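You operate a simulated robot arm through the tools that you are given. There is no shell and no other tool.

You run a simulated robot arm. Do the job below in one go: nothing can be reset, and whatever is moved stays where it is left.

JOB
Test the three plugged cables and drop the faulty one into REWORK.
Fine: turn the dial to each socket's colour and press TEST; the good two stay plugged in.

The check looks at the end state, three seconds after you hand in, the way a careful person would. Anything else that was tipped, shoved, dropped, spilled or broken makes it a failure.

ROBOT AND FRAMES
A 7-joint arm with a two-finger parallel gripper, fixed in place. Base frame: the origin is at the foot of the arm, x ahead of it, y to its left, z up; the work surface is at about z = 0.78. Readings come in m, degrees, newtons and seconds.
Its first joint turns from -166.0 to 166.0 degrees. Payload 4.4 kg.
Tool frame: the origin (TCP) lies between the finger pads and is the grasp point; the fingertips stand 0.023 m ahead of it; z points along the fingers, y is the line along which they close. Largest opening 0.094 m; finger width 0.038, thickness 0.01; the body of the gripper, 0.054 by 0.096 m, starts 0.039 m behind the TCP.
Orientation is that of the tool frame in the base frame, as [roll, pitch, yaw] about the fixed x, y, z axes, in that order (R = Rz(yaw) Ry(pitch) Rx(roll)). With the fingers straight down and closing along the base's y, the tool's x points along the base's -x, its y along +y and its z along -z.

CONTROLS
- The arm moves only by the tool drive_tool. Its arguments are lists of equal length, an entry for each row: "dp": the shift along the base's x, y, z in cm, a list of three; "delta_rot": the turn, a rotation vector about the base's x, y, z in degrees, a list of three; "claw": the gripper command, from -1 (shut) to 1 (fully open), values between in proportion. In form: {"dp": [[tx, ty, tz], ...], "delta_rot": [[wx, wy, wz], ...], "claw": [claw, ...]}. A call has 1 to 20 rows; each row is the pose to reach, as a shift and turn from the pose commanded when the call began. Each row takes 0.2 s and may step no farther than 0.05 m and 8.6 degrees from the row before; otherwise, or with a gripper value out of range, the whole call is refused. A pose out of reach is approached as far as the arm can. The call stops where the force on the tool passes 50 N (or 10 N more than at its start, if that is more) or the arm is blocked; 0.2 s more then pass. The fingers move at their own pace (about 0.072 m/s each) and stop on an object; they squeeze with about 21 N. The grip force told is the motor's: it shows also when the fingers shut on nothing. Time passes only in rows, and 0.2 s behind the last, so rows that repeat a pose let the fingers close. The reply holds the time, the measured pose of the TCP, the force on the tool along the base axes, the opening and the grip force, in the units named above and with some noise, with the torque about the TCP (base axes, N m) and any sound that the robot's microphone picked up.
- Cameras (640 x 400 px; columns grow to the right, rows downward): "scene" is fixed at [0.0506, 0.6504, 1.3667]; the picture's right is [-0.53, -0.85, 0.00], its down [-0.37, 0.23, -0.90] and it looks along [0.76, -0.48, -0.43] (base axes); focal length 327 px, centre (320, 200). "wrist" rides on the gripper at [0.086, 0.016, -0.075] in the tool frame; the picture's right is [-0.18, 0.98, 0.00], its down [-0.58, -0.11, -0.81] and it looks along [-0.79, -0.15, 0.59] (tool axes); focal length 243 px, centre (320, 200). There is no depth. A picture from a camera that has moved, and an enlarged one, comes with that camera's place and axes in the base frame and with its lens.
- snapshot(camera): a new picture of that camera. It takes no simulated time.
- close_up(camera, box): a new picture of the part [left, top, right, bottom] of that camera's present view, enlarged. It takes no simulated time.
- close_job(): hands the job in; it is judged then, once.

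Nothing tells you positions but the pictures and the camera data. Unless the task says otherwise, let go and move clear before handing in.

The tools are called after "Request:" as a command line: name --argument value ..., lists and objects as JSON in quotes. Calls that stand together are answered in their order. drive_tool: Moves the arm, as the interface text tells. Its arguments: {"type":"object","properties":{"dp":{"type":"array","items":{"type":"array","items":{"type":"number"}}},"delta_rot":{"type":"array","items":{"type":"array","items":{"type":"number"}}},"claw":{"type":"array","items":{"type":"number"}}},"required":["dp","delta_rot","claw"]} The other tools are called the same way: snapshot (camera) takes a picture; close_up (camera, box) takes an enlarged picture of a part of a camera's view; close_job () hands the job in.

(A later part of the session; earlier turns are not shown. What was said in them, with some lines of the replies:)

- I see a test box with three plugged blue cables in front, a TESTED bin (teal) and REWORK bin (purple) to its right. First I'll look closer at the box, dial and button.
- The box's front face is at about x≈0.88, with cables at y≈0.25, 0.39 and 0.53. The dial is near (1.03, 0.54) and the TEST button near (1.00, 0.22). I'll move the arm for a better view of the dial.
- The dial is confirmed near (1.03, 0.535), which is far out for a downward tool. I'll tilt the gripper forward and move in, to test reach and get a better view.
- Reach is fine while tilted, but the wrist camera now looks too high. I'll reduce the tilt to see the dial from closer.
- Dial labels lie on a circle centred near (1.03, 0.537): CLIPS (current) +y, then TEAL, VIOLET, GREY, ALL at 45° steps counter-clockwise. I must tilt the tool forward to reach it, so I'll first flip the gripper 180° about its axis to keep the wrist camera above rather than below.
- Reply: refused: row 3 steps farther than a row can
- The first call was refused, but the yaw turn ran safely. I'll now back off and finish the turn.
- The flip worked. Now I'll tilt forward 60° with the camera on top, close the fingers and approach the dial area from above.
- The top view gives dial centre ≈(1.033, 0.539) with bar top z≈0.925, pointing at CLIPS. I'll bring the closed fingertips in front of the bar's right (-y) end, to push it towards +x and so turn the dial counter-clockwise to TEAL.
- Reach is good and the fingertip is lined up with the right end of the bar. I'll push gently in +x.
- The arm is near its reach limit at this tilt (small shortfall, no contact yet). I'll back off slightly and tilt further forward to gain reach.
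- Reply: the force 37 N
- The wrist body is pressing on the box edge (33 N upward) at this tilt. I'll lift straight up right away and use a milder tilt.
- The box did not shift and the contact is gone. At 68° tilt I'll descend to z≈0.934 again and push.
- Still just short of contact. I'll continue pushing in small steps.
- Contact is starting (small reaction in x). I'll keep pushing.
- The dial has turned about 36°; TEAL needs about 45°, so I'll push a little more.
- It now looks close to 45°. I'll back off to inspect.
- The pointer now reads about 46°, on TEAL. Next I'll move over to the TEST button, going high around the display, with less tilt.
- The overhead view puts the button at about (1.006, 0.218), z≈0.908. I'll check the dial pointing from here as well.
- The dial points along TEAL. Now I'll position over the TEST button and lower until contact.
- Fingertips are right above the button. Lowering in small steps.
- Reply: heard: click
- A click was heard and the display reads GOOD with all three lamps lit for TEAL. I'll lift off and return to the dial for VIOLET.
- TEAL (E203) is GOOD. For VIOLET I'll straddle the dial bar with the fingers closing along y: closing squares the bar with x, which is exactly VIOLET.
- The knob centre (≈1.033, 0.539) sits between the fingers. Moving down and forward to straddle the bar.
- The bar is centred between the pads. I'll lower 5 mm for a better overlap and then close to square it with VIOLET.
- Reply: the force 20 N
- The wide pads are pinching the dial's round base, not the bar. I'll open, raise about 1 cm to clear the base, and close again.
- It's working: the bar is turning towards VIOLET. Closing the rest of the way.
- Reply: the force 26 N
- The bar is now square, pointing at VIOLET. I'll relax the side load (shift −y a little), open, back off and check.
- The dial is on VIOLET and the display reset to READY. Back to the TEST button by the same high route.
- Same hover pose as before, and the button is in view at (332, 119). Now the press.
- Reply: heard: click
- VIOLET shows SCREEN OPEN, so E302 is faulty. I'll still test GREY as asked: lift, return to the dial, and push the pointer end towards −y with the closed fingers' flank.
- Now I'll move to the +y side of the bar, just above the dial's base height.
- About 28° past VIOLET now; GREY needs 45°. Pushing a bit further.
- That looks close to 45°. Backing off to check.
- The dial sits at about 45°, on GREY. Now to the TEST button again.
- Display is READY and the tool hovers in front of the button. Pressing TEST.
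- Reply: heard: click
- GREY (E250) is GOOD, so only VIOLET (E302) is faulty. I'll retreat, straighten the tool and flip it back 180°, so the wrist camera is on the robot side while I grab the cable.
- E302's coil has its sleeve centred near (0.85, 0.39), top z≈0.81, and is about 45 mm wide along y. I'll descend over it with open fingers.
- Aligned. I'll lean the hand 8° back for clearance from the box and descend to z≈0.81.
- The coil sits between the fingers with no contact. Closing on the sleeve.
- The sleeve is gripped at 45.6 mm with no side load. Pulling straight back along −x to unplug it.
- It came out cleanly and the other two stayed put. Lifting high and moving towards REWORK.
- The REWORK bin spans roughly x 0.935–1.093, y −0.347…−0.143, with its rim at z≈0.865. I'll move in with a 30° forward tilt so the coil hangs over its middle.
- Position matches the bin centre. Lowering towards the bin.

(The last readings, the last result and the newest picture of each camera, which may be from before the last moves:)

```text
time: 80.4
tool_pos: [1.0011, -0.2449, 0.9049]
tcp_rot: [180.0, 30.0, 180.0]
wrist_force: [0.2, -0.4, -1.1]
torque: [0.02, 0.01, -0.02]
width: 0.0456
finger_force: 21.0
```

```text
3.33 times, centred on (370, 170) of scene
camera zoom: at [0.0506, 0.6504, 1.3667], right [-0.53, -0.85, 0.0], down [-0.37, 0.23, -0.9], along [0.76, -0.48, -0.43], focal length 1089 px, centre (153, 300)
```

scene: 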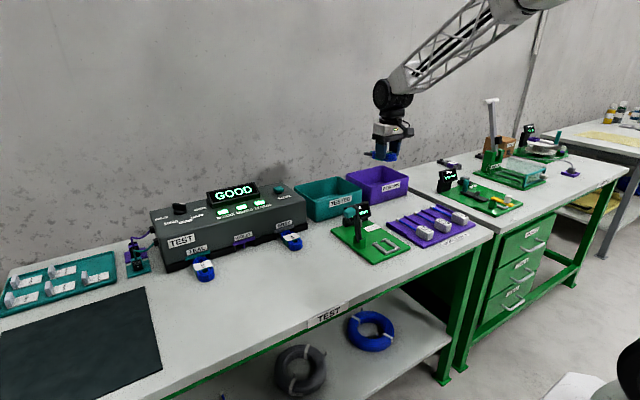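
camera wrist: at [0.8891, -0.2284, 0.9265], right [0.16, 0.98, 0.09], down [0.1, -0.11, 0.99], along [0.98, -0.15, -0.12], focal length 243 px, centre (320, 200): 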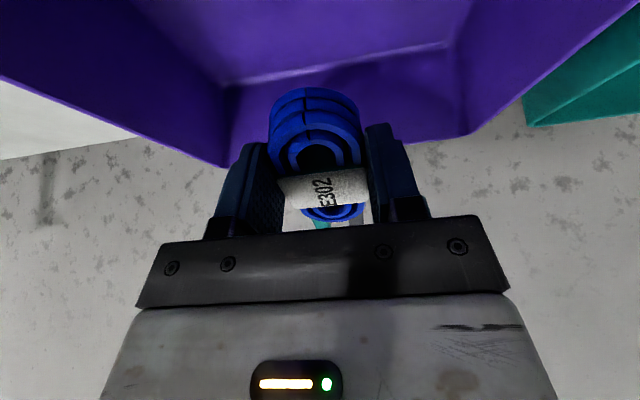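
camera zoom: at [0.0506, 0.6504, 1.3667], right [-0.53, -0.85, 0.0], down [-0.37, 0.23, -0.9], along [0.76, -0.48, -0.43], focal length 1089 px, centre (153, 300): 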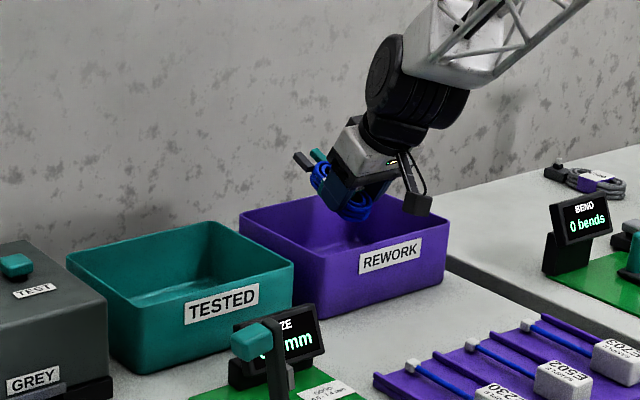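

The plug extends about 0.115 m ahead of the grip, so along x the cable would foul the bin's back wall (the bin is longer along y). I'll lift, back off, and turn the cable 90° to lie along y.

Request:
drive_tool --dp '[[0, 0, 3], [0, 0, 7], [0, 0, 11], [-2, 0, 14], [-5, -1, 14], [-8, -2, 14], [-11, -3, 14], [-12, -3.7, 14], [-12, -3.7, 14]]' --delta_rot '[[0, 0, 0], [0, 0, 0], [0, 0, 0], [0, 6, 0], [0, 12, 0], [0, 18, 0], [0, 24, 0], [0, 30, 0], [0, 30, 0]]' --claw '[-1, -1, -1, -1, -1, -1, -1, -1, -1]'

Request:
drive_tool --dp '[[0, 0, 0], [0, 0, 0], [0, 0, 0], [0, 0, 0], [0, 0, 0], [0, 0, 0], [0, 0, 0], [0, 0, 0], [0, 0, 0], [0, 0, 0], [0, 0, 0], [0, 0, 0], [0, 0, 0]]' --delta_rot '[[0, 0, 7.5], [0, 0, 15], [0, 0, 22.5], [0, 0, 30], [0, 0, 37.5], [0, 0, 45], [0, 0, 52.5], [0, 0, 60], [0, 0, 67.5], [0, 0, 75], [0, 0, 82.5], [0, 0, 90], [0, 0, 90]]' --claw '[-1, -1, -1, -1, -1, -1, -1, -1, -1, -1, -1, -1, -1]'

Request:
snapshot --camera "wrist"

Request:
close_up --camera "scene" --box '[290, 110, 450, 230]'

```text
time: 82.4
tool_pos: [0.8807, -0.2816, 1.0482]
tcp_rot: [180.0, -0.1, -180.0]
wrist_force: [-0.2, -0.2, -1.8]
torque: [0.02, 0.0, -0.02]
width: 0.0455
finger_force: 21.3
```

```text
time: 85.2
tool_pos: [0.8818, -0.2795, 1.0465]
tcp_rot: [179.9, 0.1, -90.0]
wrist_force: [-0.4, 0.5, -0.3]
torque: [-0.04, 0.02, 0.01]
width: 0.0455
finger_force: 21.4
```

```text
taken
camera wrist: at [0.8647, -0.3665, 1.1209], right [-0.98, 0.18, 0.0], down [0.11, 0.58, 0.81], along [0.15, 0.79, -0.59], focal length 243 px, centre (320, 200)
```

wrist: 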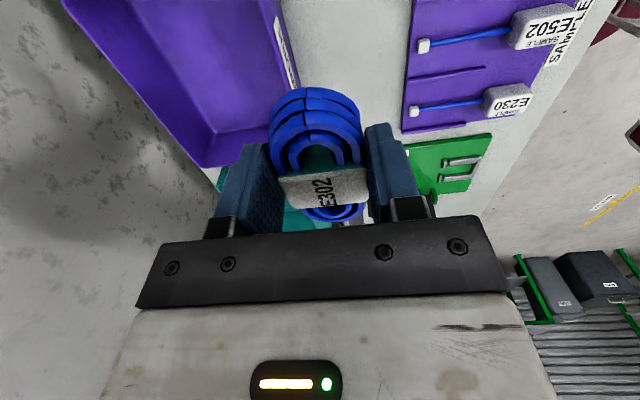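

```text
3.33 times, centred on (370, 170) of scene
camera zoom: at [0.0506, 0.6504, 1.3667], right [-0.53, -0.85, 0.0], down [-0.37, 0.23, -0.9], along [0.76, -0.48, -0.43], focal length 1089 px, centre (153, 300)
```

zoom: 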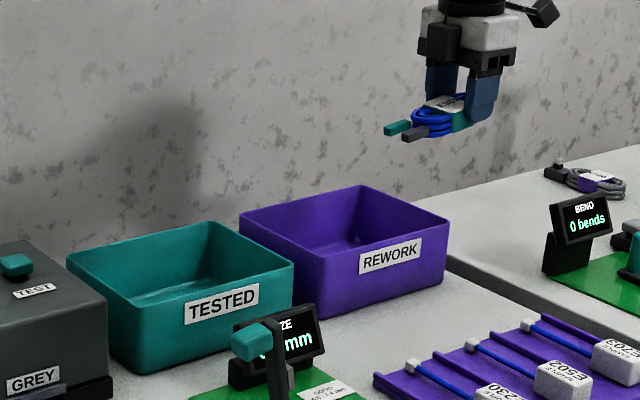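

The cable now points along y, spanning about 0.14 m, which fits the bin. Tilting 20° and moving over the bin centre.

Request:
drive_tool --dp '[[3, 0, 0], [6, 0.2, 0], [9, 0.4, 0], [11, 0.5, -1], [12.5, 0.5, -2], [12.5, 0.5, -2]]' --delta_rot '[[0, -5, 0], [0, -10, 0], [0, -15, 0], [0, -20, 0], [0, -22, 0], [0, -22, 0]]' --claw '[-1, -1, -1, -1, -1, -1]'

Request:
snapshot --camera "wrist"

Request:
close_up --camera "scene" --box '[290, 110, 450, 230]'

```text
time: 86.6
tool_pos: [1.0063, -0.2758, 1.0259]
tcp_rot: [-158.0, 0.1, -90.1]
wrist_force: [-0.2, 0.1, -0.8]
torque: [0.02, 0.01, -0.01]
width: 0.0458
finger_force: 21.2
```

```text
taken
camera wrist: at [0.9627, -0.3628, 1.0887], right [-0.91, 0.18, -0.37], down [-0.2, 0.58, 0.79], along [0.36, 0.79, -0.49], focal length 243 px, centre (320, 200)
```

wrist: 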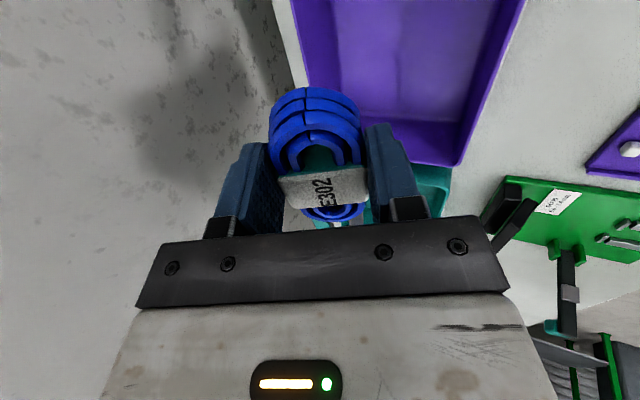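

```text
3.33 times, centred on (370, 170) of scene
camera zoom: at [0.0506, 0.6504, 1.3667], right [-0.53, -0.85, 0.0], down [-0.37, 0.23, -0.9], along [0.76, -0.48, -0.43], focal length 1089 px, centre (153, 300)
```

zoom: 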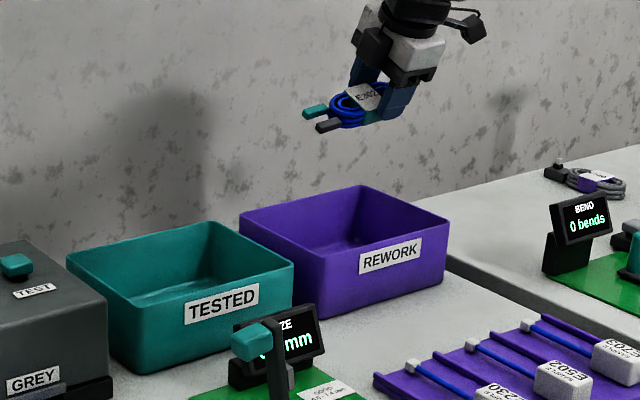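

Lined up. Lowering into the bin opening.

Request:
drive_tool --dp '[[0, 0, -3], [0, 0, -6], [0, 0, -9], [0, 0, -12], [0, 0, -13.5], [0, 0, -13.5]]' --delta_rot '[[0, 0, 0], [0, 0, 0], [0, 0, 0], [0, 0, 0], [0, 0, 0], [0, 0, 0]]' --claw '[-1, -1, -1, -1, -1, -1]'

Request:
snapshot --camera "wrist"

Request:
close_up --camera "scene" --box '[290, 110, 450, 230]'

```text
time: 88.0
tool_pos: [1.0052, -0.2752, 0.8909]
tcp_rot: [-158.0, 0.0, -90.1]
wrist_force: [-0.6, -0.6, -0.8]
torque: [-0.02, 0.0, 0.0]
width: 0.0455
finger_force: 21.5
```

```text
taken
camera wrist: at [0.9628, -0.3609, 0.9542], right [-0.91, 0.18, -0.37], down [-0.2, 0.58, 0.79], along [0.36, 0.79, -0.49], focal length 243 px, centre (320, 200)
```

wrist: 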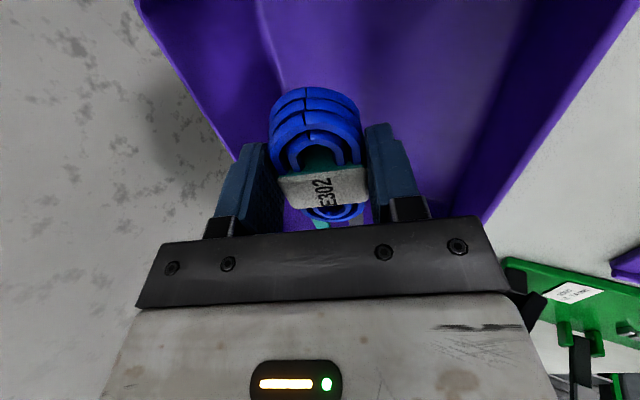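

```text
3.33 times, centred on (370, 170) of scene
camera zoom: at [0.0506, 0.6504, 1.3667], right [-0.53, -0.85, 0.0], down [-0.37, 0.23, -0.9], along [0.76, -0.48, -0.43], focal length 1089 px, centre (153, 300)
```

zoom: 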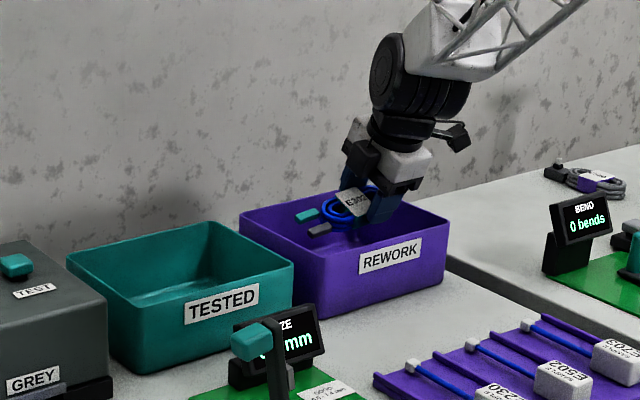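

The cable is inside the bin opening and clear of all walls. I'll lower 2 cm more and release.

Request:
drive_tool --dp '[[0, 0, -1], [0, 0, -2], [0, 0, -2.2], [0, 0, -2.2], [0, 0, -2.2], [0, 0, -2.2], [0, 0, -2.2]]' --delta_rot '[[0, 0, 0], [0, 0, 0], [0, 0, 0], [0, 0, 0], [0, 0, 0], [0, 0, 0], [0, 0, 0]]' --claw '[-1, -1, -1, 0.2, 0.5, 0.5, 0.5]'

Request:
drive_tool --dp '[[0, 0, 2], [0, 0, 5], [0, 0, 9], [-2, 0, 13], [-6, 0, 15], [-10, 0, 17], [-14, 0, 18], [-18, 0, 18], [-18, 0, 18]]' --delta_rot '[[0, 0, 0], [0, 0, 0], [0, 0, 0], [0, 4, 0], [0, 8, 0], [0, 12, 0], [0, 16, 0], [0, 22, 0], [0, 22, 0]]' --claw '[0.5, 0.5, 0.5, 0.5, 0.5, 0.5, 0.5, 0.5, 0.5]'

Request:
snapshot --camera "wrist"

Request:
snapshot --camera "scene"

Request:
close_up --camera "scene" --box '[290, 130, 450, 250]'

```text
time: 89.6
tool_pos: [1.0065, -0.2745, 0.8677]
tcp_rot: [-158.0, 0.0, -90.0]
wrist_force: [-0.1, -0.2, 0.0]
torque: [-0.05, 0.05, 0.0]
width: 0.0704
finger_force: 0.1
```

```text
time: 91.6
tool_pos: [0.8239, -0.2718, 1.0508]
tcp_rot: [-179.9, 0.0, -89.9]
wrist_force: [0.3, -0.9, 0.1]
torque: [0.01, 0.01, -0.01]
width: 0.0705
finger_force: 0.0
```

```text
taken
camera wrist: at [0.8071, -0.3592, 1.1252], right [-0.98, 0.18, 0.0], down [0.11, 0.58, 0.81], along [0.15, 0.79, -0.59], focal length 243 px, centre (320, 200)
```

wrist: 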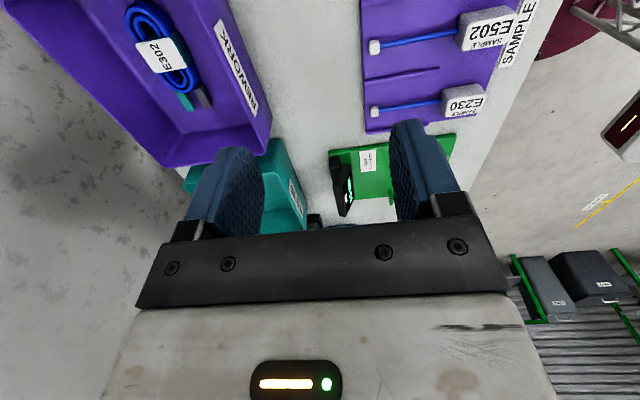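

```text
taken
```

scene: 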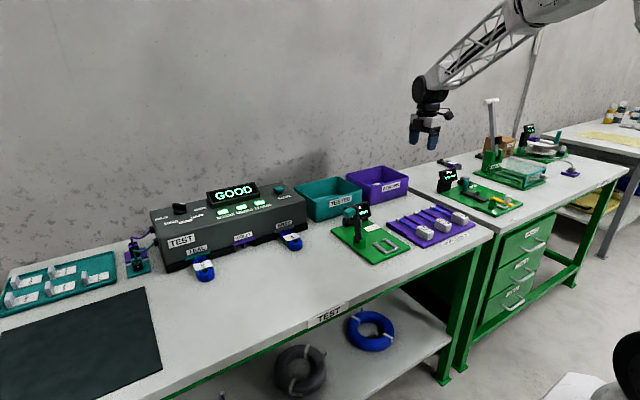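

```text
3.33 times, centred on (370, 190) of scene
camera zoom: at [0.0506, 0.6504, 1.3667], right [-0.53, -0.85, 0.0], down [-0.37, 0.23, -0.9], along [0.76, -0.48, -0.43], focal length 1089 px, centre (153, 233)
```

zoom: 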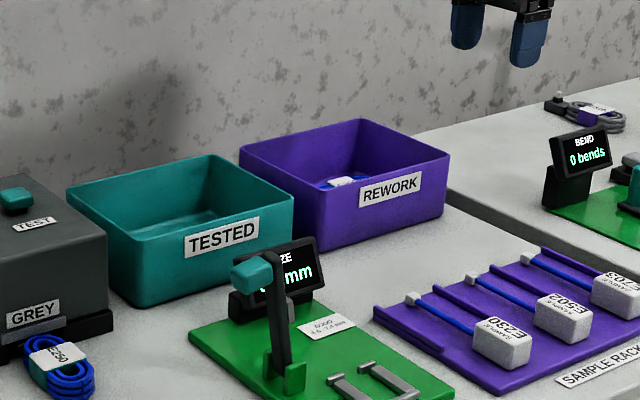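

E302 is lying flat in REWORK. A last check that the box and the two good cables are undisturbed.

Request:
close_up --camera "scene" --box '[130, 160, 330, 290]'

```text
3.08 times, centred on (230, 225) of scene
camera zoom: at [0.0506, 0.6504, 1.3667], right [-0.53, -0.85, 0.0], down [-0.37, 0.23, -0.9], along [0.76, -0.48, -0.43], focal length 1005 px, centre (597, 123)
```

zoom: 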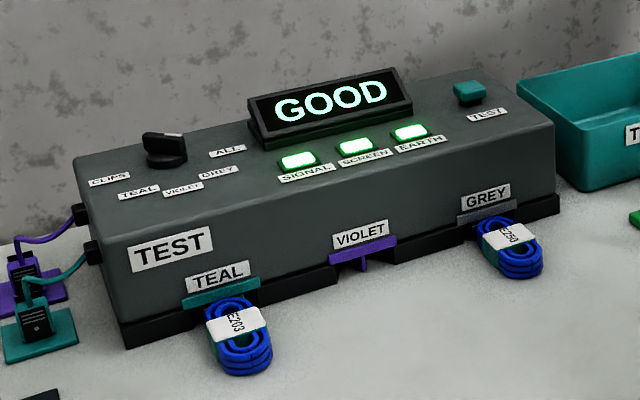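

The box has not moved, and E203 (TEAL) and E250 (GREY) are still plugged in. E302 is in REWORK and the arm is clear, so I'm handing in.

Request:
close_job

```text
The job is handed in.
```

All three cables are tested, and the faulty one, E302 from the VIOLET socket, is lying flat in the REWORK bin. The job is handed in; no verdict has come back yet.

| Socket | Cable | Display | Now |
|---|---|---|---|
| TEAL | E203 | GOOD, all three lamps lit | still plugged in |
| VIOLET | E302 | SCREEN OPEN, SCREEN lamp off | in REWORK |
| GREY | E250 | GOOD, all three lamps lit | still plugged in |

- **Contact with the box:** while I was reaching for the dial, the arm's wrist pressed on the test box's edge at about 34 N. I backed off at once. In the final picture the box is where it started.
- **Dial:** it started on CLIPS and is now on GREY, the last socket tested.
- **Arm:** the gripper is open, empty and clear of the bench.
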